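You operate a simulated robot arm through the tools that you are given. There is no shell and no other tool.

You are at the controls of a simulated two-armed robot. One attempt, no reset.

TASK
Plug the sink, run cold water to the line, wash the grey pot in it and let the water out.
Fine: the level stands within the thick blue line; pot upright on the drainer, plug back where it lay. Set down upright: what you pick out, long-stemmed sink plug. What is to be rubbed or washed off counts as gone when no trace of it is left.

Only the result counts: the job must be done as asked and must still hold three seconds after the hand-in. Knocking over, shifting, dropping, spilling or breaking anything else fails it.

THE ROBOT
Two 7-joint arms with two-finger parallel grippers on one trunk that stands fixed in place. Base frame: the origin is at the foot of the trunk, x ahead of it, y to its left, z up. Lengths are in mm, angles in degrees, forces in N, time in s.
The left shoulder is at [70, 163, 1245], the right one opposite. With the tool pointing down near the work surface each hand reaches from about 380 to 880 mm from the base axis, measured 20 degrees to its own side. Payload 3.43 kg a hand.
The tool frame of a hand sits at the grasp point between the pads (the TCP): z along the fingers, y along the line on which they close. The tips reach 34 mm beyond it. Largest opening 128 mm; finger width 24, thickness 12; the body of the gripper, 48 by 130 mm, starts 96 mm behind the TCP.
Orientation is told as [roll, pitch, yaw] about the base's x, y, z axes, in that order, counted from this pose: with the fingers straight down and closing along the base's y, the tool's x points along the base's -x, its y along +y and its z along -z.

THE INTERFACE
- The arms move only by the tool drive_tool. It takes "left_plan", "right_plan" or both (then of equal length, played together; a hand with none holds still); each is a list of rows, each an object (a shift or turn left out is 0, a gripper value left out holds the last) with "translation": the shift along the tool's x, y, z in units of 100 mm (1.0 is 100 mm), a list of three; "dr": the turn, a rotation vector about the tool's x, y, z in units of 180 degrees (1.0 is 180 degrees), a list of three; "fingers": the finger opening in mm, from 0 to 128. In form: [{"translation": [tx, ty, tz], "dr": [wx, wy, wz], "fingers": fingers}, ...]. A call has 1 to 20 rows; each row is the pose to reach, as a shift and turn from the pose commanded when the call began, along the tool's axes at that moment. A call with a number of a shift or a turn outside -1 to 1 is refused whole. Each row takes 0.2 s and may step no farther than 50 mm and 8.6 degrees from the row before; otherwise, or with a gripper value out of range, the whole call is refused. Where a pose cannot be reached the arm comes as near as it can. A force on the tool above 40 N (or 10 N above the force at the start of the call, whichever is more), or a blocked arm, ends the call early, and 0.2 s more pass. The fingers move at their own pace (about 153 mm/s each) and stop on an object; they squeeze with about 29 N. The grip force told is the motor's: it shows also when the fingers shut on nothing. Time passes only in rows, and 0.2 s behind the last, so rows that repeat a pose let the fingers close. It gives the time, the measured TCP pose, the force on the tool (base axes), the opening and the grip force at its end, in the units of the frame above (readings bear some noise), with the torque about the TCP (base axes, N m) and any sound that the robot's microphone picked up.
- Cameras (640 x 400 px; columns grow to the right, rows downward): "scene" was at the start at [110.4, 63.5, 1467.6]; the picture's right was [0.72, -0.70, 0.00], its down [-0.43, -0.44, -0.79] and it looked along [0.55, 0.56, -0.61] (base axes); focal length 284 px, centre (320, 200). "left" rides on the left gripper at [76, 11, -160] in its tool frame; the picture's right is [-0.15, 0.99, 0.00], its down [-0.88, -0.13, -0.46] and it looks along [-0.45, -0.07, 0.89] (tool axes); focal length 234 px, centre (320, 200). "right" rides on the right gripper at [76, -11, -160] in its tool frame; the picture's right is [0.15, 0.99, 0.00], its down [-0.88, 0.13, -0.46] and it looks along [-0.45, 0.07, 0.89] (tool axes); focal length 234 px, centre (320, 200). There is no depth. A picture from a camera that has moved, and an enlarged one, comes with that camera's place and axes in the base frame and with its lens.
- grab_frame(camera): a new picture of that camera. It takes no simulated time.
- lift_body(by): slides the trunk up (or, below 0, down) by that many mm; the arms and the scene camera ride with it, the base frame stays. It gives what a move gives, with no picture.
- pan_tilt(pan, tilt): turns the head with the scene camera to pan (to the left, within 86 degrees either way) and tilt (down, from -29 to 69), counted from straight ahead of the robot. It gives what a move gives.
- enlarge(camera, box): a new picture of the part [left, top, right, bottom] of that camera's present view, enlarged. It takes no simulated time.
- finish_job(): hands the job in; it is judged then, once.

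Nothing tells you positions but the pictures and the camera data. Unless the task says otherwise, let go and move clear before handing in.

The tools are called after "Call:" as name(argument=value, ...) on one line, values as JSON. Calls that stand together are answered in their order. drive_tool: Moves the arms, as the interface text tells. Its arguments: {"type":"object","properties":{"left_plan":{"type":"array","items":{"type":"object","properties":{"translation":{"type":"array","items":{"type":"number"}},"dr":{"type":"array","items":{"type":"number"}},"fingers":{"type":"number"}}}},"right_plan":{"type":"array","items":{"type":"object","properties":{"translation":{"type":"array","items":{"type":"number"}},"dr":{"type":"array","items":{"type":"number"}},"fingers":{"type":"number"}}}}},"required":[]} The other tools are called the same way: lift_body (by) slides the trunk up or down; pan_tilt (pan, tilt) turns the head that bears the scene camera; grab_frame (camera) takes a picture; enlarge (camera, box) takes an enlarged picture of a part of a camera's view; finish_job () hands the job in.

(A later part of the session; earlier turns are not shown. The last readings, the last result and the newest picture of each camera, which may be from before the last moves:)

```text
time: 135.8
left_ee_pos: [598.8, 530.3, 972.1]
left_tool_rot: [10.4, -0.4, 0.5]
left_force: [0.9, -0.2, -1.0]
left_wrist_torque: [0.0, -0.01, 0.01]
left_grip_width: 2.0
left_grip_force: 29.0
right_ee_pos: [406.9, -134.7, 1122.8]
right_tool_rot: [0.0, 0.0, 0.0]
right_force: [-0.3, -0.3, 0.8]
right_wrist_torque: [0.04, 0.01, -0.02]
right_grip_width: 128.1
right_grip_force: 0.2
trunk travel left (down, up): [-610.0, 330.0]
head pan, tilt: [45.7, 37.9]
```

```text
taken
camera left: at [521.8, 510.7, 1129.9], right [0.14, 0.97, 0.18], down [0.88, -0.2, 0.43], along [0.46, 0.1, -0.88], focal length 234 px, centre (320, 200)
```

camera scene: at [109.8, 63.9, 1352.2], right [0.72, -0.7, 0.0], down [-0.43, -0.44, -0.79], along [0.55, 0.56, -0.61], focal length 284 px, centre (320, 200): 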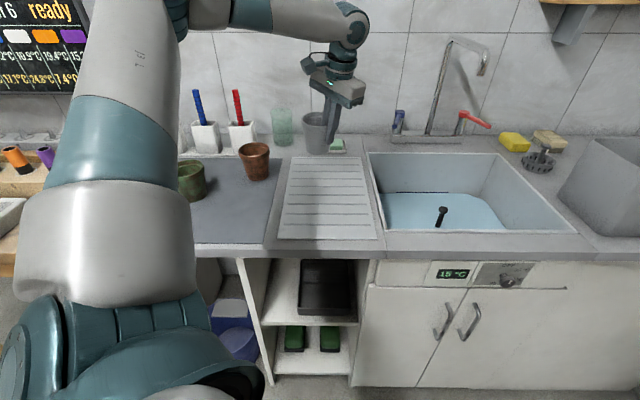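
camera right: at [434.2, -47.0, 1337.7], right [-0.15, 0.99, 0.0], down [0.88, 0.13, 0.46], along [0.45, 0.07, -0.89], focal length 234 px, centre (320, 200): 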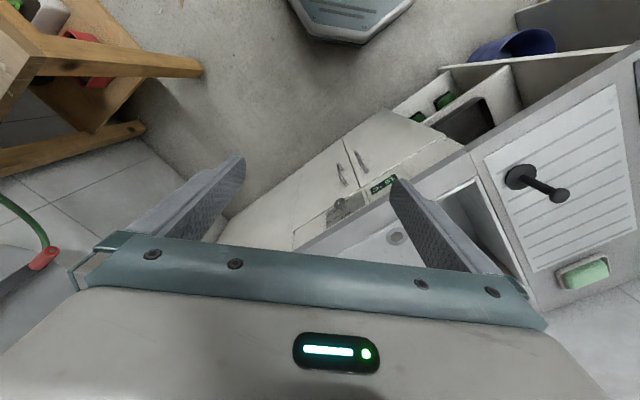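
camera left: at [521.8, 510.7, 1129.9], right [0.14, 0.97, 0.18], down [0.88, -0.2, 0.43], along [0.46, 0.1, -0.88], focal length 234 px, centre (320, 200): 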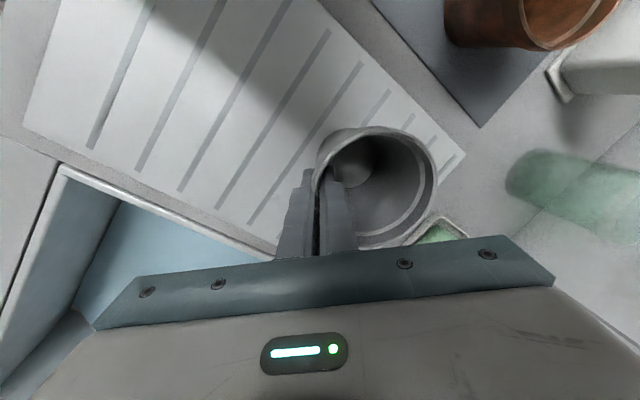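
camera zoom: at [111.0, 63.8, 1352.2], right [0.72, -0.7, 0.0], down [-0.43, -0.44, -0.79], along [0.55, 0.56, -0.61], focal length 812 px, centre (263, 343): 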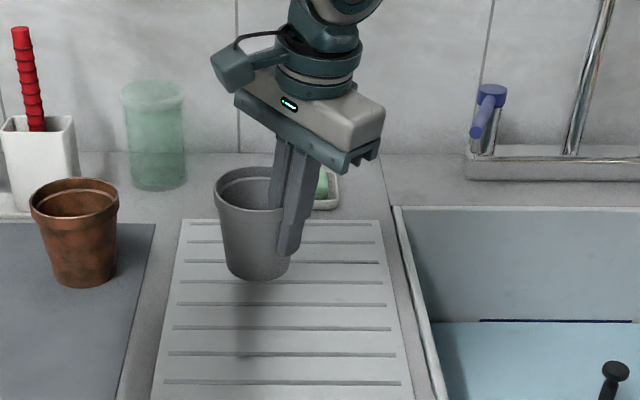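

Call:
drive_tool(left_plan=[{"translation": [0, -0.009, 0.049]}, {"translation": [0, -0.015, 0.079]}])

Call:
enlarge(camera="scene", box=[290, 110, 370, 190])

```text
time: 136.4
left_ee_pos: [597.4, 529.8, 964.7]
left_tool_rot: [10.6, -0.3, 0.5]
left_force: [-0.8, 0.7, -1.5]
left_wrist_torque: [0.01, 0.02, 0.0]
left_grip_width: 1.9
left_grip_force: 28.6
right_ee_pos: [407.2, -135.6, 1122.1]
right_tool_rot: [0.0, 0.0, 0.1]
right_force: [-0.5, -0.4, 0.3]
right_wrist_torque: [0.02, -0.03, 0.01]
right_grip_width: 128.0
right_grip_force: 0.1
trunk travel left (down, up): [-610.0, 330.0]
head pan, tilt: [45.7, 37.9]
```

```text
5.00 times, centred on (330, 150) of scene
camera zoom: at [110.4, 63.3, 1352.2], right [0.72, -0.7, 0.0], down [-0.43, -0.44, -0.79], along [0.55, 0.56, -0.61], focal length 1421 px, centre (270, 450)
```

zoom: 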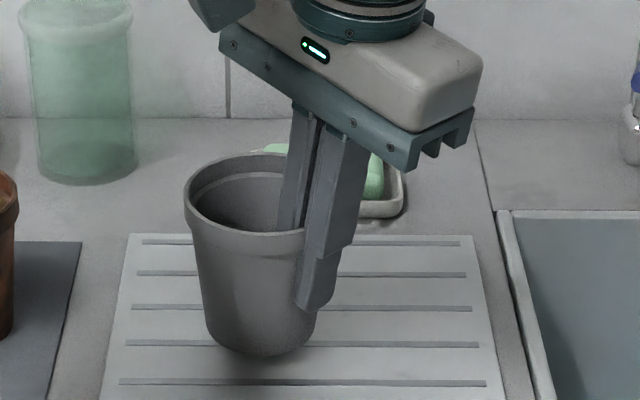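

Call:
drive_tool(left_plan=[{"translation": [0, -0.007, 0.039]}, {"translation": [0, -0.011, 0.059]}])

Call:
enlarge(camera="scene", box=[290, 110, 370, 190])

```text
time: 137.0
left_ee_pos: [599.2, 528.6, 959.4]
left_tool_rot: [10.5, -0.5, 0.5]
left_force: [1.0, -0.4, -0.2]
left_wrist_torque: [-0.01, -0.03, 0.0]
left_grip_width: 2.0
left_grip_force: 29.4
right_ee_pos: [406.9, -135.6, 1123.0]
right_tool_rot: [0.1, 0.0, -0.1]
right_force: [-0.1, 0.9, -0.2]
right_wrist_torque: [0.02, 0.0, -0.01]
right_grip_width: 128.0
right_grip_force: 0.1
trunk travel left (down, up): [-610.0, 330.0]
head pan, tilt: [45.7, 37.9]
```

```text
5.00 times, centred on (330, 150) of scene
camera zoom: at [110.4, 63.4, 1352.2], right [0.72, -0.7, 0.0], down [-0.43, -0.44, -0.79], along [0.55, 0.56, -0.61], focal length 1421 px, centre (270, 450)
```

zoom: 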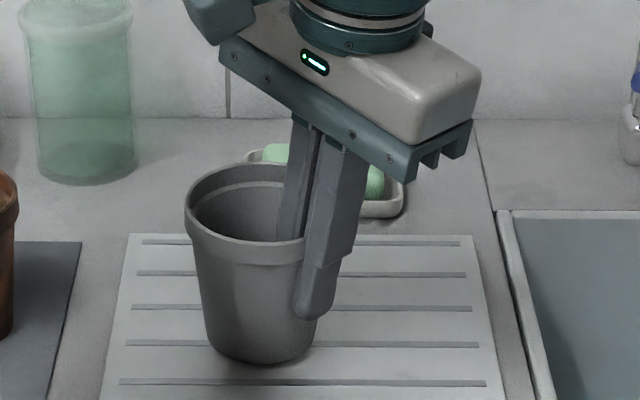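

Call:
drive_tool(left_plan=[{"translation": [0, -0.005, 0.025]}, {"translation": [0, -0.007, 0.039]}])

Call:
enlarge(camera="scene", box=[290, 110, 370, 190])

```text
time: 137.6
left_ee_pos: [598.0, 529.6, 954.1]
left_tool_rot: [10.5, -0.4, 0.6]
left_force: [0.0, -0.1, -1.2]
left_wrist_torque: [-0.03, 0.01, -0.01]
left_grip_width: 2.0
left_grip_force: 29.2
right_ee_pos: [407.8, -133.9, 1122.3]
right_tool_rot: [-0.1, 0.0, 0.0]
right_force: [-0.2, 0.2, -0.1]
right_wrist_torque: [0.02, 0.02, 0.03]
right_grip_width: 128.2
right_grip_force: 0.0
trunk travel left (down, up): [-610.0, 330.0]
head pan, tilt: [45.7, 37.9]
```

```text
5.00 times, centred on (330, 150) of scene
camera zoom: at [110.5, 63.4, 1352.2], right [0.72, -0.7, 0.0], down [-0.43, -0.44, -0.79], along [0.55, 0.56, -0.61], focal length 1421 px, centre (270, 450)
```

zoom: 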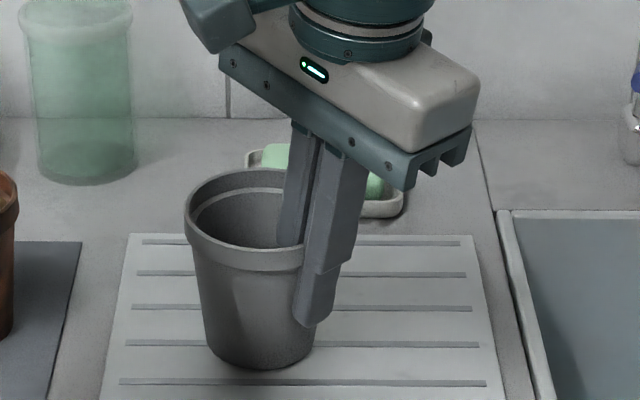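

Call:
drive_tool(left_plan=[{"translation": [0, -0.005, 0.025]}, {"translation": [0, -0.009, 0.049]}])

```text
time: 138.2
left_ee_pos: [597.4, 529.8, 951.0]
left_tool_rot: [10.5, -0.4, 0.5]
left_force: [-0.1, -0.2, 5.6]
left_wrist_torque: [0.08, 0.06, 0.0]
left_grip_width: 2.1
left_grip_force: 28.5
right_ee_pos: [406.9, -136.0, 1121.8]
right_tool_rot: [0.0, -0.1, -0.1]
right_force: [1.3, 0.3, -0.3]
right_wrist_torque: [-0.02, -0.01, -0.02]
right_grip_width: 128.0
right_grip_force: 0.2
trunk travel left (down, up): [-610.0, 330.0]
head pan, tilt: [45.7, 37.9]
```

Call:
drive_tool(left_plan=[{"fingers": 8}, {"fingers": 24}, {"fingers": 34}, {"fingers": 34}])

Call:
enlarge(camera="scene", box=[290, 110, 370, 190])

Call:
grab_frame(camera="left")

```text
time: 139.2
left_ee_pos: [596.5, 528.3, 949.4]
left_tool_rot: [10.4, -0.4, 0.5]
left_force: [0.9, -0.2, -0.7]
left_wrist_torque: [0.01, 0.0, 0.01]
left_grip_width: 34.0
left_grip_force: 0.1
right_ee_pos: [406.4, -135.3, 1120.5]
right_tool_rot: [0.0, 0.0, 0.0]
right_force: [0.1, -0.5, 0.4]
right_wrist_torque: [0.01, -0.01, -0.01]
right_grip_width: 127.8
right_grip_force: 0.0
trunk travel left (down, up): [-610.0, 330.0]
head pan, tilt: [45.7, 37.9]
```

```text
5.00 times, centred on (330, 150) of scene
camera zoom: at [110.4, 63.3, 1352.2], right [0.72, -0.7, 0.0], down [-0.43, -0.44, -0.79], along [0.55, 0.56, -0.61], focal length 1421 px, centre (270, 450)
```

zoom: 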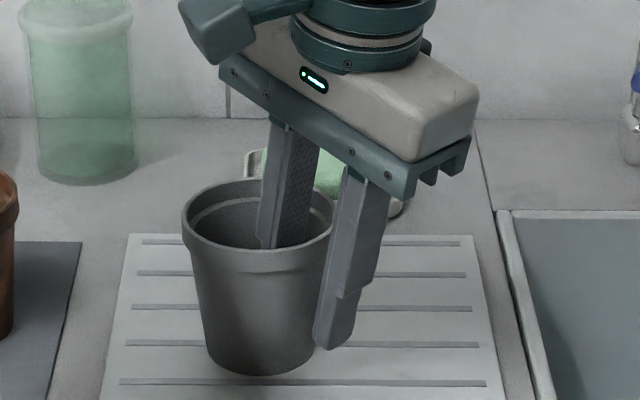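

```text
taken
camera left: at [520.5, 510.2, 1107.5], right [0.14, 0.97, 0.18], down [0.88, -0.2, 0.43], along [0.46, 0.1, -0.88], focal length 234 px, centre (320, 200)
```

left: 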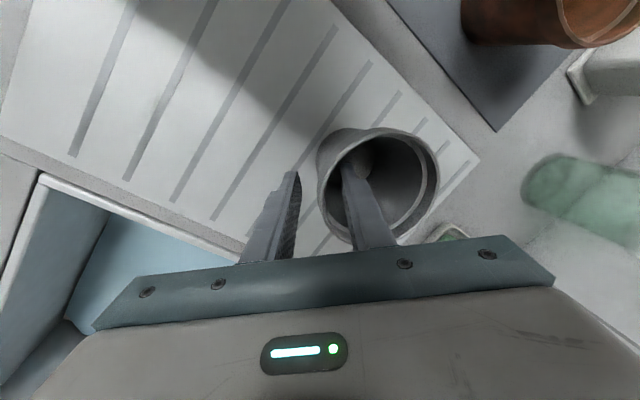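

The pot stands upright on the drainer. I lift the hand straight off it.

Call:
drive_tool(left_plan=[{"translation": [0, 0, -0.3]}, {"translation": [0, 0, -0.65]}, {"translation": [0, 0, -1.0]}])

Call:
enlarge(camera="scene", box=[280, 100, 400, 200])

Call:
grab_frame(camera="left")

```text
time: 140.0
left_ee_pos: [597.1, 509.4, 1050.3]
left_tool_rot: [10.6, -0.3, 0.5]
left_force: [-0.2, -0.8, 0.5]
left_wrist_torque: [0.02, -0.04, 0.0]
left_grip_width: 33.9
left_grip_force: 0.1
right_ee_pos: [406.9, -135.7, 1121.8]
right_tool_rot: [0.0, 0.0, 0.1]
right_force: [-1.1, -0.3, -0.1]
right_wrist_torque: [0.0, -0.02, 0.01]
right_grip_width: 128.1
right_grip_force: 0.1
trunk travel left (down, up): [-610.0, 330.0]
head pan, tilt: [45.7, 37.9]
```

```text
4.00 times, centred on (340, 150) of scene
camera zoom: at [109.8, 62.6, 1352.2], right [0.72, -0.7, 0.0], down [-0.43, -0.44, -0.79], along [0.55, 0.56, -0.61], focal length 1136 px, centre (240, 400)
```

zoom: 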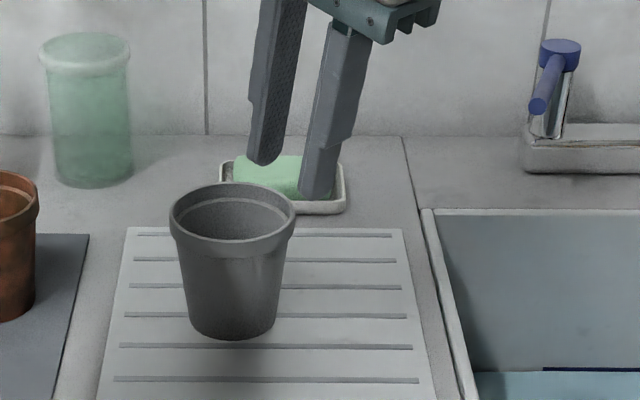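

```text
taken
camera left: at [519.7, 491.0, 1207.1], right [0.14, 0.97, 0.18], down [0.88, -0.2, 0.43], along [0.46, 0.1, -0.88], focal length 234 px, centre (320, 200)
```

left: 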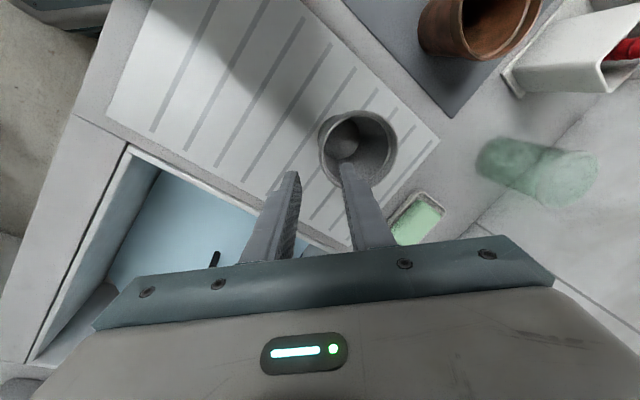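

Next I go back to the plug: straighten the hand, bring it over the sink and tilt it as before.

Call:
drive_tool(left_plan=[{"translation": [-0.333, -0.283, -0.12], "dr": [0.0194, 0, 0]}, {"translation": [-0.667, -0.566, -0.24], "dr": [0.0389, 0, 0]}, {"translation": [-1.0, -0.849, -0.36], "dr": [0.0583, 0, 0]}])

Call:
drive_tool(left_plan=[{"translation": [-0.17, -0.2, 0], "dr": [0, -0.0456, 0], "fingers": 50}, {"translation": [-0.35, -0.4, 0], "dr": [0, -0.0911, 0]}, {"translation": [-0.52, -0.6, 0], "dr": [0, -0.1367, 0]}, {"translation": [-0.7, -0.8, 0], "dr": [0, -0.1822, 0]}, {"translation": [-0.87, -1.0, 0], "dr": [0, -0.2278, 0]}])

Call:
grab_frame(camera="scene")

Call:
grab_frame(camera="left")

```text
time: 140.8
left_ee_pos: [699.6, 420.6, 1068.8]
left_tool_rot: [0.0, -0.3, 0.6]
left_force: [0.0, -0.9, -1.2]
left_wrist_torque: [0.01, 0.0, 0.02]
left_grip_width: 33.7
left_grip_force: 0.0
right_ee_pos: [408.9, -134.8, 1120.6]
right_tool_rot: [0.1, 0.1, 0.0]
right_force: [1.1, 0.1, 0.1]
right_wrist_torque: [-0.01, 0.07, 0.02]
right_grip_width: 127.9
right_grip_force: 0.0
trunk travel left (down, up): [-610.0, 330.0]
head pan, tilt: [45.7, 37.9]
```

```text
time: 142.0
left_ee_pos: [787.5, 321.2, 1070.9]
left_tool_rot: [0.0, -41.4, 0.4]
left_force: [-0.4, -0.5, 0.0]
left_wrist_torque: [0.01, 0.01, -0.03]
left_grip_width: 50.0
left_grip_force: 0.1
right_ee_pos: [407.0, -136.3, 1121.2]
right_tool_rot: [0.2, 0.1, 0.0]
right_force: [0.1, -0.9, 0.5]
right_wrist_torque: [0.03, -0.02, 0.01]
right_grip_width: 127.7
right_grip_force: 0.1
trunk travel left (down, up): [-610.0, 330.0]
head pan, tilt: [45.7, 37.9]
```

```text
taken
camera scene: at [110.8, 62.3, 1352.2], right [0.72, -0.7, 0.0], down [-0.43, -0.44, -0.79], along [0.55, 0.57, -0.61], focal length 284 px, centre (320, 200)
```

scene: 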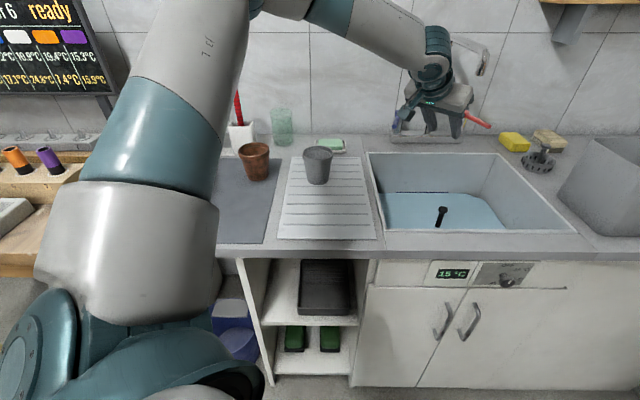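

```text
taken
camera left: at [623.4, 331.0, 1139.0], right [0.1, 0.99, 0.1], down [0.36, -0.13, 0.92], along [0.93, -0.06, -0.37], focal length 234 px, centre (320, 200)
```

left: 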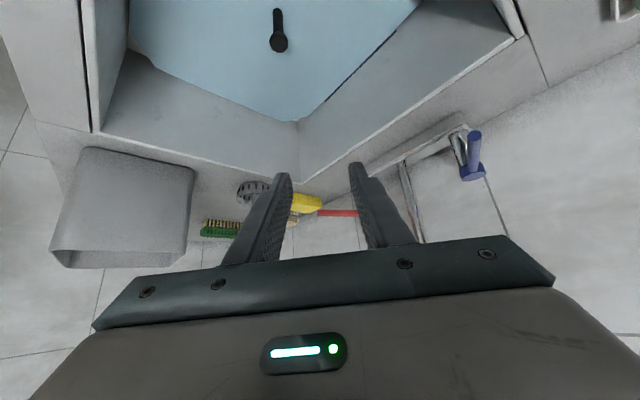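

Call:
drive_tool(left_plan=[{"translation": [0, -0.42, 0]}])

Call:
lift_body(by=-235)

Call:
grab_frame(camera="left")

```text
time: 142.4
left_ee_pos: [788.6, 279.4, 1069.0]
left_tool_rot: [0.0, -41.3, 0.4]
left_force: [0.4, -1.2, 0.6]
left_wrist_torque: [0.03, 0.01, 0.04]
left_grip_width: 50.3
left_grip_force: 0.1
right_ee_pos: [408.4, -137.5, 1122.7]
right_tool_rot: [0.1, 0.1, -0.1]
right_force: [0.3, -0.2, -1.7]
right_wrist_torque: [0.04, 0.05, 0.03]
right_grip_width: 127.8
right_grip_force: 0.1
trunk travel left (down, up): [-610.0, 330.0]
head pan, tilt: [45.7, 37.9]
```

```text
time: 144.8
left_ee_pos: [786.5, 280.5, 835.7]
left_tool_rot: [0.1, -41.5, 0.5]
left_force: [-0.5, 0.1, -0.6]
left_wrist_torque: [0.03, 0.01, 0.01]
left_grip_width: 50.3
left_grip_force: 0.1
right_ee_pos: [407.0, -134.4, 887.7]
right_tool_rot: [-0.1, 0.0, -0.1]
right_force: [0.0, 0.3, 0.5]
right_wrist_torque: [0.01, -0.02, 0.01]
right_grip_width: 128.3
right_grip_force: 0.1
trunk travel left (down, up): [-375.0, 565.0]
head pan, tilt: [45.7, 37.9]
```

```text
taken
camera left: at [623.2, 289.9, 903.1], right [0.1, 0.99, 0.1], down [0.36, -0.13, 0.92], along [0.93, -0.06, -0.37], focal length 234 px, centre (320, 200)
```

left: 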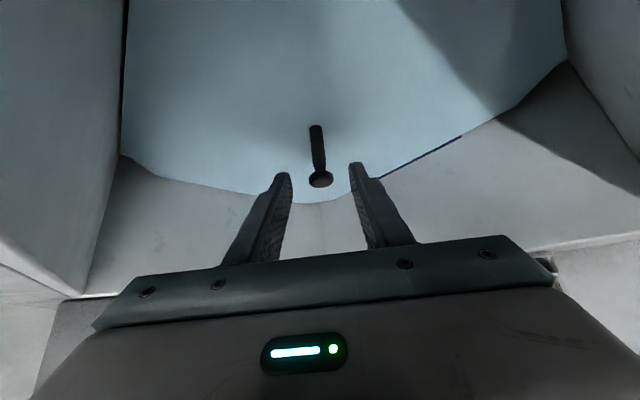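

Call:
drive_tool(left_plan=[{"translation": [0.1, -0.01, 0.37], "fingers": 50}, {"translation": [0.18, -0.015, 0.7]}])

Call:
grab_frame(camera="left")

```text
time: 145.4
left_ee_pos: [819.6, 280.6, 770.2]
left_tool_rot: [-0.1, -41.4, 0.6]
left_force: [0.3, -0.3, -1.3]
left_wrist_torque: [-0.01, 0.0, 0.02]
left_grip_width: 50.2
left_grip_force: 0.1
right_ee_pos: [406.6, -134.3, 887.0]
right_tool_rot: [0.1, -0.1, 0.0]
right_force: [0.1, 0.4, -0.6]
right_wrist_torque: [-0.03, -0.01, -0.02]
right_grip_width: 127.9
right_grip_force: 0.0
trunk travel left (down, up): [-375.0, 565.0]
head pan, tilt: [45.7, 37.9]
```

```text
taken
camera left: at [656.9, 288.6, 837.3], right [0.1, 0.99, 0.1], down [0.36, -0.13, 0.92], along [0.93, -0.06, -0.37], focal length 234 px, centre (320, 200)
```

left: 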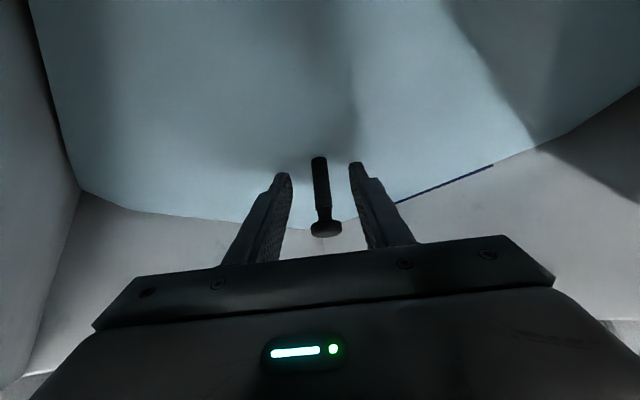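

Call:
drive_tool(left_plan=[{"translation": [0.067, -0.01, 0.288]}, {"translation": [0.067, -0.01, 0.288], "fingers": 0}, {"translation": [0.067, -0.01, 0.288], "fingers": 0}, {"translation": [0.067, -0.01, 0.288], "fingers": 0}])

Call:
grab_frame(camera="left")

```text
time: 146.4
left_ee_pos: [833.0, 278.2, 742.1]
left_tool_rot: [-0.1, -41.4, 0.5]
left_force: [0.0, -0.2, -0.7]
left_wrist_torque: [-0.01, -0.02, -0.01]
left_grip_width: 14.7
left_grip_force: 28.8
right_ee_pos: [407.0, -134.5, 886.7]
right_tool_rot: [0.1, 0.0, -0.1]
right_force: [-0.2, 0.0, 0.1]
right_wrist_torque: [-0.03, -0.03, 0.03]
right_grip_width: 127.8
right_grip_force: 0.0
trunk travel left (down, up): [-375.0, 565.0]
head pan, tilt: [45.7, 37.9]
```

```text
taken
camera left: at [670.1, 287.6, 811.7], right [0.1, 0.99, 0.1], down [0.36, -0.13, 0.92], along [0.93, -0.06, -0.37], focal length 234 px, centre (320, 200)
```

left: 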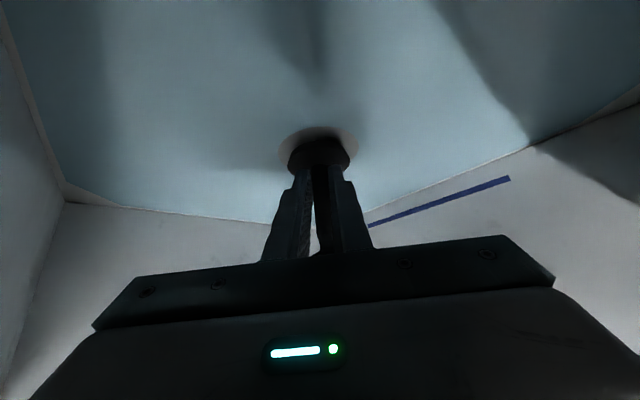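

The water is already running out past the plug. I lift the plug straight up.

Call:
drive_tool(left_plan=[{"translation": [-0.066, 0, -0.075]}, {"translation": [-0.2, 0, -0.225]}, {"translation": [-0.4, 0, -0.45]}, {"translation": [-0.661, 0, -0.75]}])

Call:
lift_body(by=150)

Call:
grab_frame(camera="left")

Call:
grab_frame(camera="scene")

```text
time: 147.4
left_ee_pos: [832.7, 277.9, 845.2]
left_tool_rot: [0.0, -41.5, 0.5]
left_force: [-0.2, 0.6, 0.0]
left_wrist_torque: [0.01, 0.02, -0.04]
left_grip_width: 14.7
left_grip_force: 29.5
right_ee_pos: [406.3, -135.1, 887.4]
right_tool_rot: [0.0, -0.1, 0.1]
right_force: [0.8, 0.1, -0.5]
right_wrist_torque: [-0.01, -0.06, -0.01]
right_grip_width: 128.0
right_grip_force: 0.0
trunk travel left (down, up): [-375.0, 565.0]
head pan, tilt: [45.7, 37.9]
```

```text
time: 149.2
left_ee_pos: [832.8, 279.2, 994.2]
left_tool_rot: [-0.1, -41.4, 0.5]
left_force: [-0.4, 0.3, 0.2]
left_wrist_torque: [0.01, 0.01, -0.01]
left_grip_width: 14.8
left_grip_force: 28.9
right_ee_pos: [406.4, -135.6, 1037.3]
right_tool_rot: [0.0, 0.1, 0.0]
right_force: [0.7, -1.1, -0.6]
right_wrist_torque: [-0.02, 0.0, -0.01]
right_grip_width: 127.9
right_grip_force: 0.1
trunk travel left (down, up): [-525.0, 415.0]
head pan, tilt: [45.7, 37.9]
```

```text
taken
camera left: at [670.4, 287.8, 1062.0], right [0.1, 0.99, 0.1], down [0.36, -0.13, 0.92], along [0.93, -0.06, -0.37], focal length 234 px, centre (320, 200)
```

left: 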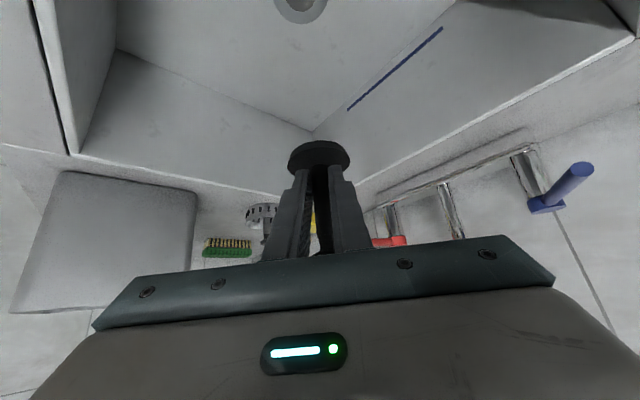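

```text
taken
camera scene: at [110.8, 63.4, 1267.1], right [0.72, -0.7, 0.0], down [-0.43, -0.44, -0.79], along [0.55, 0.56, -0.61], focal length 284 px, centre (320, 200)
```

scene: 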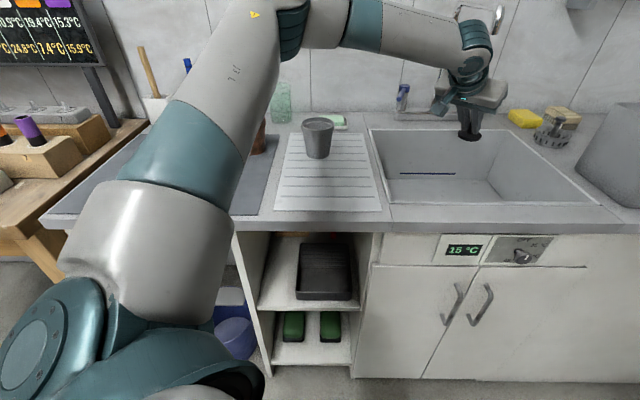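

Call:
enlarge(camera="left", box=[260, 110, 380, 200])

Call:
enlarge(camera="scene", box=[420, 60, 520, 160])

```text
4.44 times, centred on (320, 155) of left
camera zoom: at [670.4, 287.8, 1062.0], right [0.1, 0.99, 0.1], down [0.36, -0.13, 0.92], along [0.93, -0.06, -0.37], focal length 1041 px, centre (320, 400)
```

zoom: 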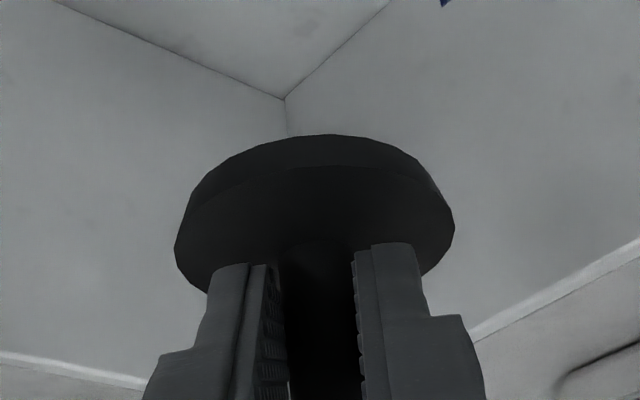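

```text
4.00 times, centred on (470, 110) of scene
camera zoom: at [110.8, 63.4, 1267.1], right [0.72, -0.7, 0.0], down [-0.43, -0.44, -0.79], along [0.55, 0.56, -0.61], focal length 1136 px, centre (-280, 560)
```

zoom: 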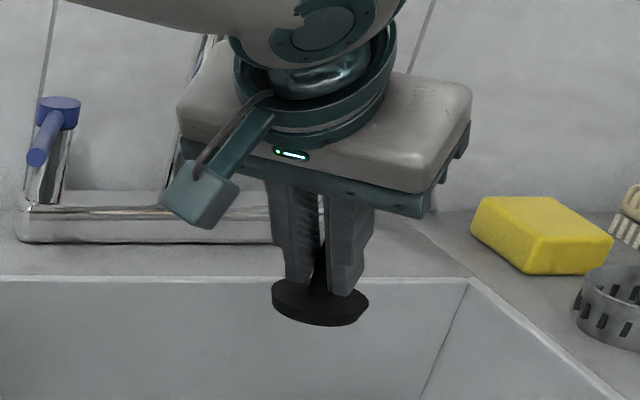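

The sink is empty. I carry the plug back toward its old place on the drainer (stem about at (545, 383)).

Call:
drive_tool(left_plan=[{"translation": [0.25, 0.117, -0.22]}, {"translation": [0.5, 0.233, -0.44]}, {"translation": [0.75, 0.35, -0.661]}])

Call:
drive_tool(left_plan=[{"translation": [0.25, 0.117, -0.22]}, {"translation": [0.5, 0.233, -0.44]}, {"translation": [0.75, 0.35, -0.661]}])

Call:
lift_body(by=150)

Call:
grab_frame(camera="scene")

```text
time: 150.0
left_ee_pos: [732.0, 312.8, 995.2]
left_tool_rot: [0.0, -41.5, 0.5]
left_force: [-0.8, -0.3, -0.1]
left_wrist_torque: [-0.04, 0.01, -0.05]
left_grip_width: 14.6
left_grip_force: 29.0
right_ee_pos: [405.5, -135.7, 1036.7]
right_tool_rot: [0.1, -0.1, 0.0]
right_force: [-0.1, 0.0, 0.4]
right_wrist_torque: [-0.01, -0.02, -0.01]
right_grip_width: 128.0
right_grip_force: 0.1
trunk travel left (down, up): [-525.0, 415.0]
head pan, tilt: [45.7, 37.9]
```

```text
time: 150.8
left_ee_pos: [631.8, 346.3, 995.2]
left_tool_rot: [0.0, -41.4, 0.5]
left_force: [0.1, 1.3, 0.5]
left_wrist_torque: [-0.02, -0.04, 0.01]
left_grip_width: 15.1
left_grip_force: 28.9
right_ee_pos: [405.7, -134.4, 1037.8]
right_tool_rot: [0.0, -0.1, -0.1]
right_force: [0.4, 0.4, 0.0]
right_wrist_torque: [-0.01, -0.04, 0.04]
right_grip_width: 127.7
right_grip_force: 0.0
trunk travel left (down, up): [-525.0, 415.0]
head pan, tilt: [45.7, 37.9]
```

```text
time: 152.5
left_ee_pos: [632.8, 345.6, 1142.7]
left_tool_rot: [0.0, -41.4, 0.5]
left_force: [0.5, -0.2, -1.1]
left_wrist_torque: [0.02, 0.0, 0.01]
left_grip_width: 14.7
left_grip_force: 28.8
right_ee_pos: [406.3, -134.8, 1187.2]
right_tool_rot: [0.0, 0.1, 0.0]
right_force: [-0.4, 0.0, 0.2]
right_wrist_torque: [0.03, 0.03, 0.0]
right_grip_width: 128.1
right_grip_force: 0.1
trunk travel left (down, up): [-675.0, 265.0]
head pan, tilt: [45.7, 37.9]
```

```text
taken
camera scene: at [110.8, 63.4, 1417.1], right [0.72, -0.7, 0.0], down [-0.43, -0.44, -0.79], along [0.55, 0.56, -0.61], focal length 284 px, centre (320, 200)
```

scene: 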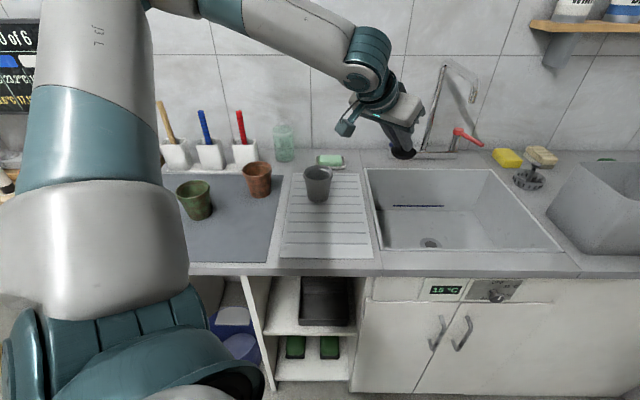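

Call:
lift_body(by=50)

Call:
drive_tool(left_plan=[{"translation": [0.294, 0.123, -0.17]}, {"translation": [0.588, 0.247, -0.34]}, {"translation": [0.882, 0.37, -0.51]}])

Call:
drive_tool(left_plan=[{"translation": [0.24, 0, 0.23]}, {"translation": [0.48, 0, 0.46]}, {"translation": [0.72, 0, 0.697]}])

Call:
grab_frame(camera="scene")

Call:
grab_frame(camera="left")

```text
time: 153.4
left_ee_pos: [632.7, 347.3, 1192.9]
left_tool_rot: [0.0, -41.4, 0.6]
left_force: [0.2, 0.0, -0.2]
left_wrist_torque: [0.01, 0.03, -0.01]
left_grip_width: 14.8
left_grip_force: 28.9
right_ee_pos: [407.7, -135.3, 1236.5]
right_tool_rot: [0.1, 0.0, 0.0]
right_force: [0.0, -0.6, 0.9]
right_wrist_torque: [0.0, 0.01, -0.02]
right_grip_width: 128.0
right_grip_force: 0.0
trunk travel left (down, up): [-725.0, 215.0]
head pan, tilt: [45.7, 37.9]
```

```text
time: 154.2
left_ee_pos: [530.7, 382.8, 1176.1]
left_tool_rot: [-0.3, -41.4, 0.6]
left_force: [-0.1, 1.1, 0.1]
left_wrist_torque: [-0.01, 0.0, 0.02]
left_grip_width: 14.8
left_grip_force: 29.2
right_ee_pos: [406.7, -133.9, 1237.8]
right_tool_rot: [-0.1, -0.1, 0.0]
right_force: [-0.3, 0.0, 0.4]
right_wrist_torque: [0.0, 0.02, 0.0]
right_grip_width: 127.9
right_grip_force: 0.0
trunk travel left (down, up): [-725.0, 215.0]
head pan, tilt: [45.7, 37.9]
```

```text
time: 155.1
left_ee_pos: [524.2, 382.4, 1075.3]
left_tool_rot: [-0.1, -41.4, 0.6]
left_force: [-0.3, 0.4, -0.6]
left_wrist_torque: [0.02, 0.03, -0.04]
left_grip_width: 14.8
left_grip_force: 28.7
right_ee_pos: [407.9, -134.6, 1235.5]
right_tool_rot: [0.0, 0.0, 0.0]
right_force: [0.4, 0.3, 0.2]
right_wrist_torque: [-0.01, -0.01, 0.01]
right_grip_width: 128.2
right_grip_force: 0.0
trunk travel left (down, up): [-725.0, 215.0]
head pan, tilt: [45.7, 37.9]
```

```text
taken
camera scene: at [111.4, 63.9, 1467.1], right [0.72, -0.7, 0.0], down [-0.43, -0.44, -0.79], along [0.55, 0.56, -0.61], focal length 284 px, centre (320, 200)
```

scene: 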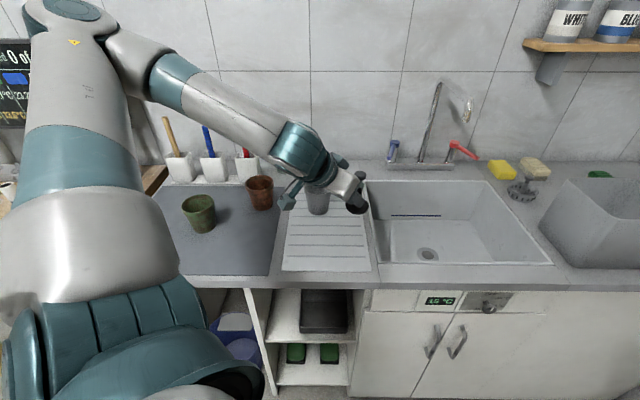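

```text
taken
camera left: at [361.5, 391.6, 1143.1], right [0.1, 0.99, 0.1], down [0.36, -0.13, 0.92], along [0.93, -0.06, -0.37], focal length 234 px, centre (320, 200)
```

left: 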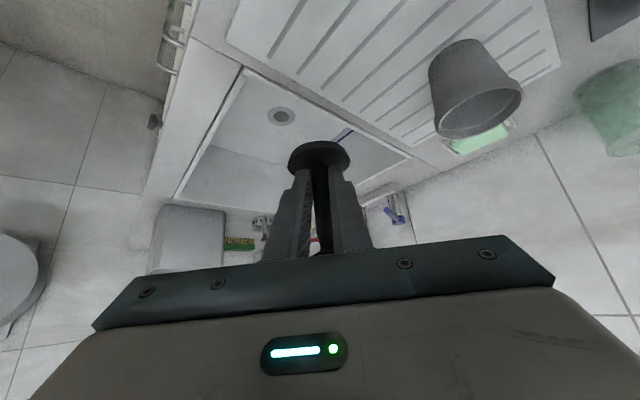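

Call:
drive_tool(left_plan=[{"translation": [0.264, 0, 0.3]}, {"translation": [0.529, 0, 0.6]}, {"translation": [0.727, 0, 0.825]}])

Call:
enlarge(camera="scene", box=[140, 100, 380, 280])

Call:
enlarge(camera="scene", box=[290, 180, 410, 280])

Call:
grab_frame(camera="left")

```text
time: 155.8
left_ee_pos: [523.3, 383.3, 963.2]
left_tool_rot: [0.0, -41.4, 0.5]
left_force: [0.2, 0.5, -0.3]
left_wrist_torque: [0.03, 0.03, -0.01]
left_grip_width: 15.1
left_grip_force: 29.5
right_ee_pos: [406.9, -136.1, 1238.0]
right_tool_rot: [0.0, 0.0, 0.0]
right_force: [0.2, 0.4, 0.2]
right_wrist_torque: [0.01, 0.0, 0.0]
right_grip_width: 127.8
right_grip_force: 0.0
trunk travel left (down, up): [-725.0, 215.0]
head pan, tilt: [45.7, 37.9]
```

```text
2.22 times, centred on (260, 190) of scene
camera zoom: at [110.6, 63.5, 1467.2], right [0.72, -0.7, 0.0], down [-0.43, -0.44, -0.79], along [0.55, 0.56, -0.61], focal length 631 px, centre (453, 222)
```

zoom: 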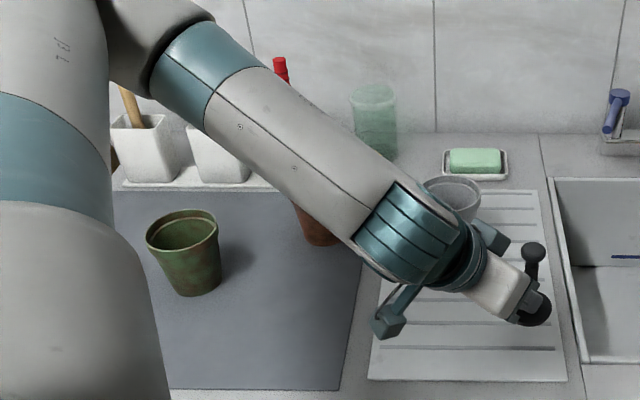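

```text
4.00 times, centred on (350, 230) of scene
camera zoom: at [110.6, 63.5, 1467.2], right [0.72, -0.7, 0.0], down [-0.43, -0.44, -0.79], along [0.55, 0.56, -0.61], focal length 1136 px, centre (200, 80)
```

zoom: 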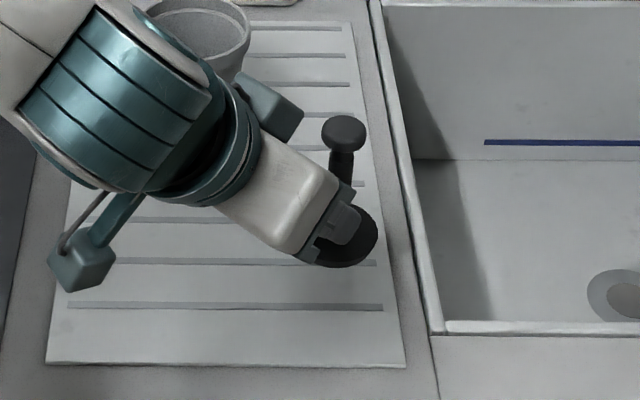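

```text
taken
camera left: at [360.1, 391.7, 1032.1], right [0.1, 0.99, 0.1], down [0.36, -0.13, 0.92], along [0.93, -0.06, -0.37], focal length 234 px, centre (320, 200)
```

left: 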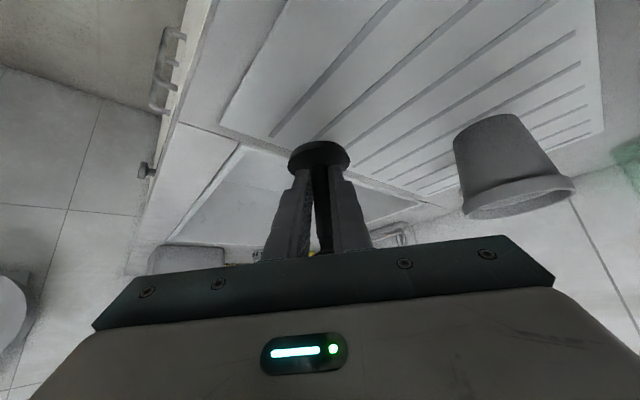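

Call:
drive_tool(left_plan=[{"translation": [0.06, 0, 0.068]}, {"translation": [0.119, 0, 0.135]}])

Call:
enlarge(camera="scene", box=[290, 180, 410, 280])

Call:
enlarge(camera="left", box=[240, 100, 400, 200])

```text
time: 156.4
left_ee_pos: [524.9, 382.2, 946.4]
left_tool_rot: [-0.2, -41.2, 0.5]
left_force: [-0.3, 0.2, -0.6]
left_wrist_torque: [0.03, -0.01, 0.0]
left_grip_width: 14.7
left_grip_force: 28.5
right_ee_pos: [405.6, -135.2, 1237.3]
right_tool_rot: [0.0, 0.0, 0.0]
right_force: [0.0, 0.0, -0.2]
right_wrist_torque: [0.0, -0.01, -0.03]
right_grip_width: 127.9
right_grip_force: 0.1
trunk travel left (down, up): [-725.0, 215.0]
head pan, tilt: [45.7, 37.9]
```

```text
4.00 times, centred on (350, 230) of scene
camera zoom: at [110.7, 63.6, 1467.2], right [0.72, -0.7, 0.0], down [-0.43, -0.44, -0.79], along [0.55, 0.56, -0.61], focal length 1136 px, centre (200, 80)
```

zoom: 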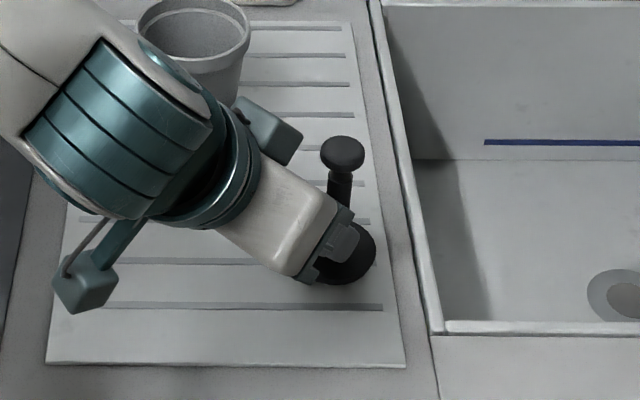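

```text
4.00 times, centred on (320, 150) of left
camera zoom: at [361.1, 391.7, 1014.7], right [0.1, 0.99, 0.1], down [0.36, -0.13, 0.92], along [0.93, -0.06, -0.37], focal length 937 px, centre (320, 400)
```

zoom: 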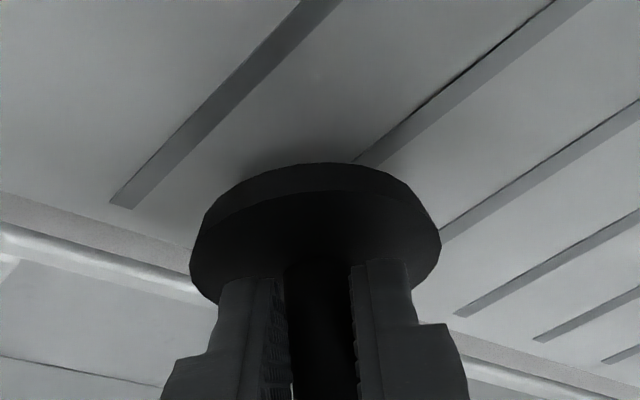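

Call:
drive_tool(left_plan=[{"translation": [0.02, 0, 0.0225]}, {"translation": [0.04, 0, 0.045]}])

Call:
enlarge(camera="scene", box=[290, 180, 410, 280])

```text
time: 157.1
left_ee_pos: [524.1, 383.5, 941.0]
left_tool_rot: [-0.2, -41.3, 0.7]
left_force: [0.3, 0.3, -0.3]
left_wrist_torque: [0.01, 0.01, 0.02]
left_grip_width: 14.9
left_grip_force: 28.8
right_ee_pos: [407.1, -134.1, 1238.2]
right_tool_rot: [0.0, 0.1, 0.1]
right_force: [0.5, -0.2, -0.1]
right_wrist_torque: [0.01, 0.0, 0.03]
right_grip_width: 127.7
right_grip_force: 0.0
trunk travel left (down, up): [-725.0, 215.0]
head pan, tilt: [45.7, 37.9]
```

```text
4.00 times, centred on (350, 230) of scene
camera zoom: at [110.6, 63.5, 1467.2], right [0.72, -0.7, 0.0], down [-0.43, -0.44, -0.79], along [0.55, 0.56, -0.61], focal length 1136 px, centre (200, 80)
```

zoom: 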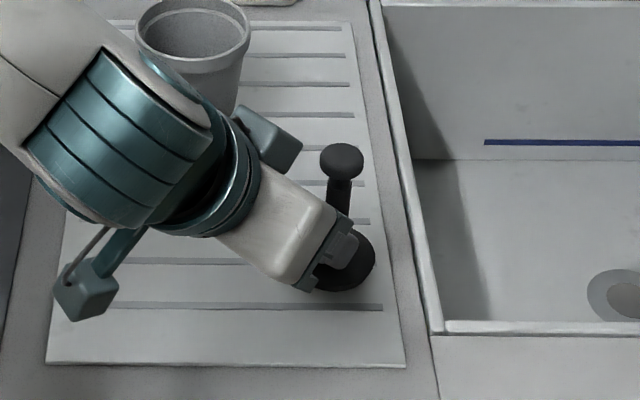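

Call:
drive_tool(left_plan=[{"translation": [0.041, -0.022, -0.036]}, {"translation": [0.061, -0.022, -0.014]}])

Call:
enlarge(camera="scene", box=[290, 180, 410, 280])

```text
time: 157.7
left_ee_pos: [519.7, 379.5, 936.5]
left_tool_rot: [0.1, -41.4, 0.5]
left_force: [0.5, 0.2, -1.3]
left_wrist_torque: [0.01, 0.03, 0.01]
left_grip_width: 14.9
left_grip_force: 28.9
right_ee_pos: [407.2, -135.0, 1236.5]
right_tool_rot: [0.0, 0.0, 0.0]
right_force: [-0.6, 0.9, 1.1]
right_wrist_torque: [0.01, 0.0, 0.07]
right_grip_width: 127.9
right_grip_force: 0.1
trunk travel left (down, up): [-725.0, 215.0]
head pan, tilt: [45.7, 37.9]
```

```text
4.00 times, centred on (350, 230) of scene
camera zoom: at [110.7, 63.5, 1467.2], right [0.72, -0.7, 0.0], down [-0.43, -0.44, -0.79], along [0.55, 0.56, -0.61], focal length 1136 px, centre (200, 80)
```

zoom: 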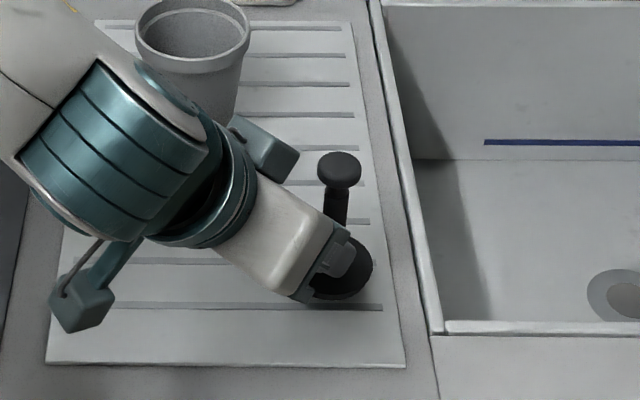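

Call:
drive_tool(left_plan=[{"translation": [0.026, 0.006, 0.017]}])

Call:
enlarge(camera="scene", box=[290, 180, 410, 280])

```text
time: 158.1
left_ee_pos: [519.6, 380.5, 934.2]
left_tool_rot: [0.0, -41.4, 0.5]
left_force: [-0.7, 0.5, -0.6]
left_wrist_torque: [-0.02, 0.02, -0.03]
left_grip_width: 14.7
left_grip_force: 28.9
right_ee_pos: [407.1, -135.5, 1236.6]
right_tool_rot: [0.0, -0.1, 0.0]
right_force: [-0.2, -0.6, -0.7]
right_wrist_torque: [-0.01, 0.01, 0.02]
right_grip_width: 128.1
right_grip_force: 0.0
trunk travel left (down, up): [-725.0, 215.0]
head pan, tilt: [45.7, 37.9]
```

```text
4.00 times, centred on (350, 230) of scene
camera zoom: at [110.5, 63.6, 1467.2], right [0.72, -0.7, 0.0], down [-0.43, -0.44, -0.79], along [0.55, 0.56, -0.61], focal length 1136 px, centre (200, 80)
```

zoom: 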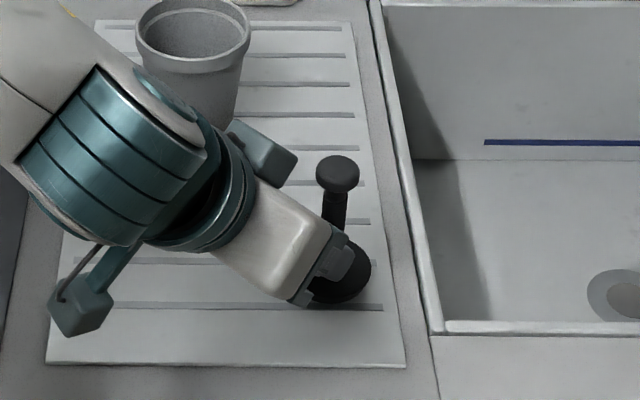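

Call:
drive_tool(left_plan=[{"translation": [0.013, 0, 0.015]}])

Call:
drive_tool(left_plan=[{"translation": [0.007, 0, 0.008]}])

Call:
enlarge(camera="scene", box=[290, 180, 410, 280])

```text
time: 158.4
left_ee_pos: [517.1, 380.7, 932.8]
left_tool_rot: [-0.1, -41.4, 0.6]
left_force: [-0.4, -0.7, -0.2]
left_wrist_torque: [0.0, 0.01, 0.01]
left_grip_width: 14.9
left_grip_force: 29.1
right_ee_pos: [406.5, -134.4, 1236.2]
right_tool_rot: [0.1, 0.1, 0.1]
right_force: [-0.6, 0.8, 0.0]
right_wrist_torque: [0.0, 0.03, 0.01]
right_grip_width: 128.1
right_grip_force: 0.0
trunk travel left (down, up): [-725.0, 215.0]
head pan, tilt: [45.7, 37.9]
```

```text
time: 158.8
left_ee_pos: [518.7, 380.2, 931.7]
left_tool_rot: [0.1, -41.4, 0.5]
left_force: [-1.4, 0.4, -0.3]
left_wrist_torque: [0.02, 0.04, -0.01]
left_grip_width: 15.0
left_grip_force: 28.9
right_ee_pos: [406.5, -135.6, 1236.9]
right_tool_rot: [0.0, 0.1, 0.0]
right_force: [-0.2, -0.1, 0.4]
right_wrist_torque: [0.03, 0.0, -0.01]
right_grip_width: 127.9
right_grip_force: 0.2
trunk travel left (down, up): [-725.0, 215.0]
head pan, tilt: [45.7, 37.9]
```

```text
4.00 times, centred on (350, 230) of scene
camera zoom: at [110.3, 63.3, 1467.2], right [0.72, -0.7, 0.0], down [-0.43, -0.44, -0.79], along [0.55, 0.56, -0.61], focal length 1136 px, centre (200, 80)
```

zoom: 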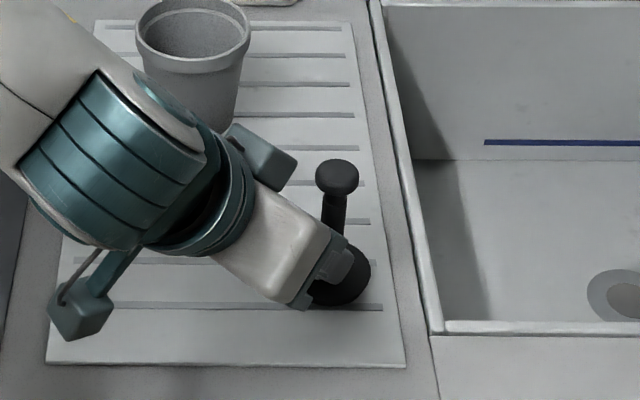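

Call:
drive_tool(left_plan=[{"translation": [0.013, 0, 0.015]}])

Call:
enlarge(camera="left", box=[240, 100, 400, 200])

```text
time: 159.2
left_ee_pos: [519.4, 381.0, 931.7]
left_tool_rot: [0.0, -41.6, 0.5]
left_force: [-2.4, 3.4, 12.9]
left_wrist_torque: [0.03, 0.01, 0.06]
left_grip_width: 14.8
left_grip_force: 29.3
right_ee_pos: [405.5, -134.5, 1237.4]
right_tool_rot: [0.1, -0.1, 0.0]
right_force: [-0.3, 0.5, -0.3]
right_wrist_torque: [0.0, 0.01, -0.01]
right_grip_width: 127.9
right_grip_force: 0.1
trunk travel left (down, up): [-725.0, 215.0]
head pan, tilt: [45.7, 37.9]
```

```text
4.00 times, centred on (320, 150) of left
camera zoom: at [354.4, 389.3, 999.6], right [0.1, 0.99, 0.1], down [0.36, -0.13, 0.93], along [0.93, -0.06, -0.37], focal length 937 px, centre (320, 400)
```

zoom: 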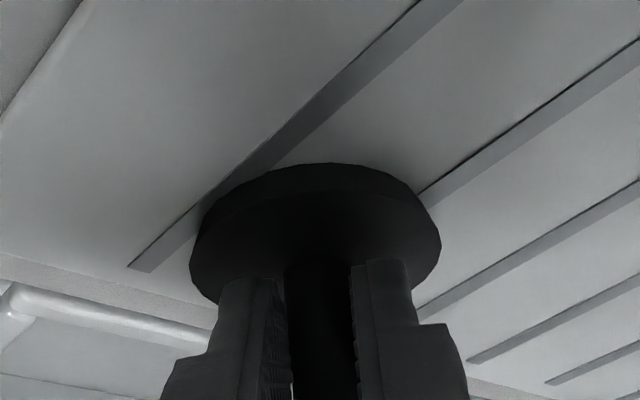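

Call:
enlarge(camera="scene", box=[290, 180, 410, 280])

Call:
drive_tool(left_plan=[{"translation": [-0.033, 0, -0.038]}, {"translation": [-0.057, 0.03, -0.017]}, {"translation": [-0.03, 0.03, 0.013]}])

Call:
enlarge(camera="scene", box=[290, 180, 410, 280])

```text
4.00 times, centred on (350, 230) of scene
camera zoom: at [109.0, 63.0, 1467.6], right [0.72, -0.7, 0.0], down [-0.43, -0.44, -0.79], along [0.55, 0.56, -0.61], focal length 1136 px, centre (200, 80)
```

zoom: 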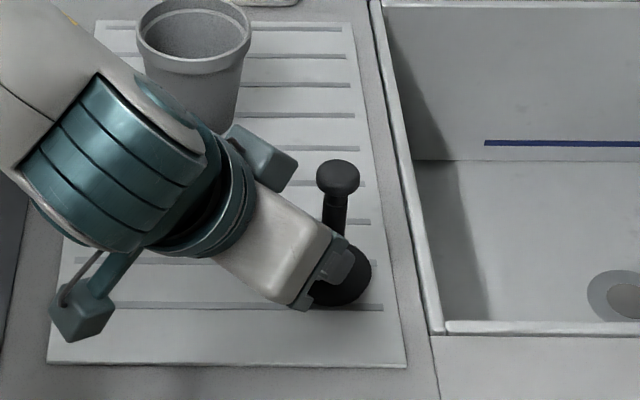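

```text
time: 160.1
left_ee_pos: [520.1, 384.6, 931.5]
left_tool_rot: [0.0, -41.4, 0.5]
left_force: [-1.7, 0.2, 5.1]
left_wrist_torque: [0.02, 0.1, 0.02]
left_grip_width: 14.9
left_grip_force: 29.0
right_ee_pos: [405.9, -134.9, 1237.9]
right_tool_rot: [-0.1, 0.0, -0.1]
right_force: [0.3, -0.3, 0.4]
right_wrist_torque: [0.01, 0.01, -0.04]
right_grip_width: 128.1
right_grip_force: 0.1
trunk travel left (down, up): [-725.0, 215.0]
head pan, tilt: [45.7, 37.9]
```

```text
4.00 times, centred on (350, 230) of scene
camera zoom: at [109.4, 63.1, 1467.4], right [0.72, -0.7, 0.0], down [-0.43, -0.44, -0.79], along [0.55, 0.56, -0.61], focal length 1136 px, centre (200, 80)
```

zoom: 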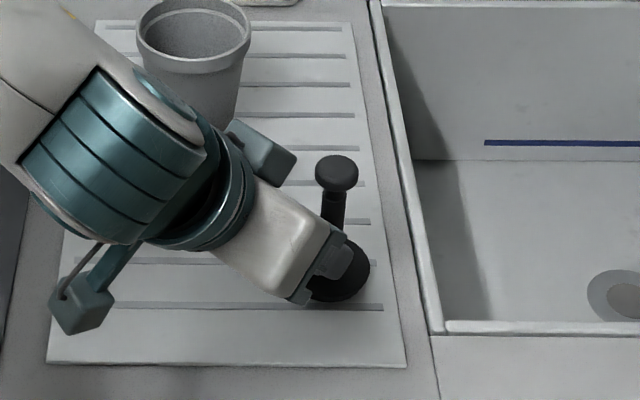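

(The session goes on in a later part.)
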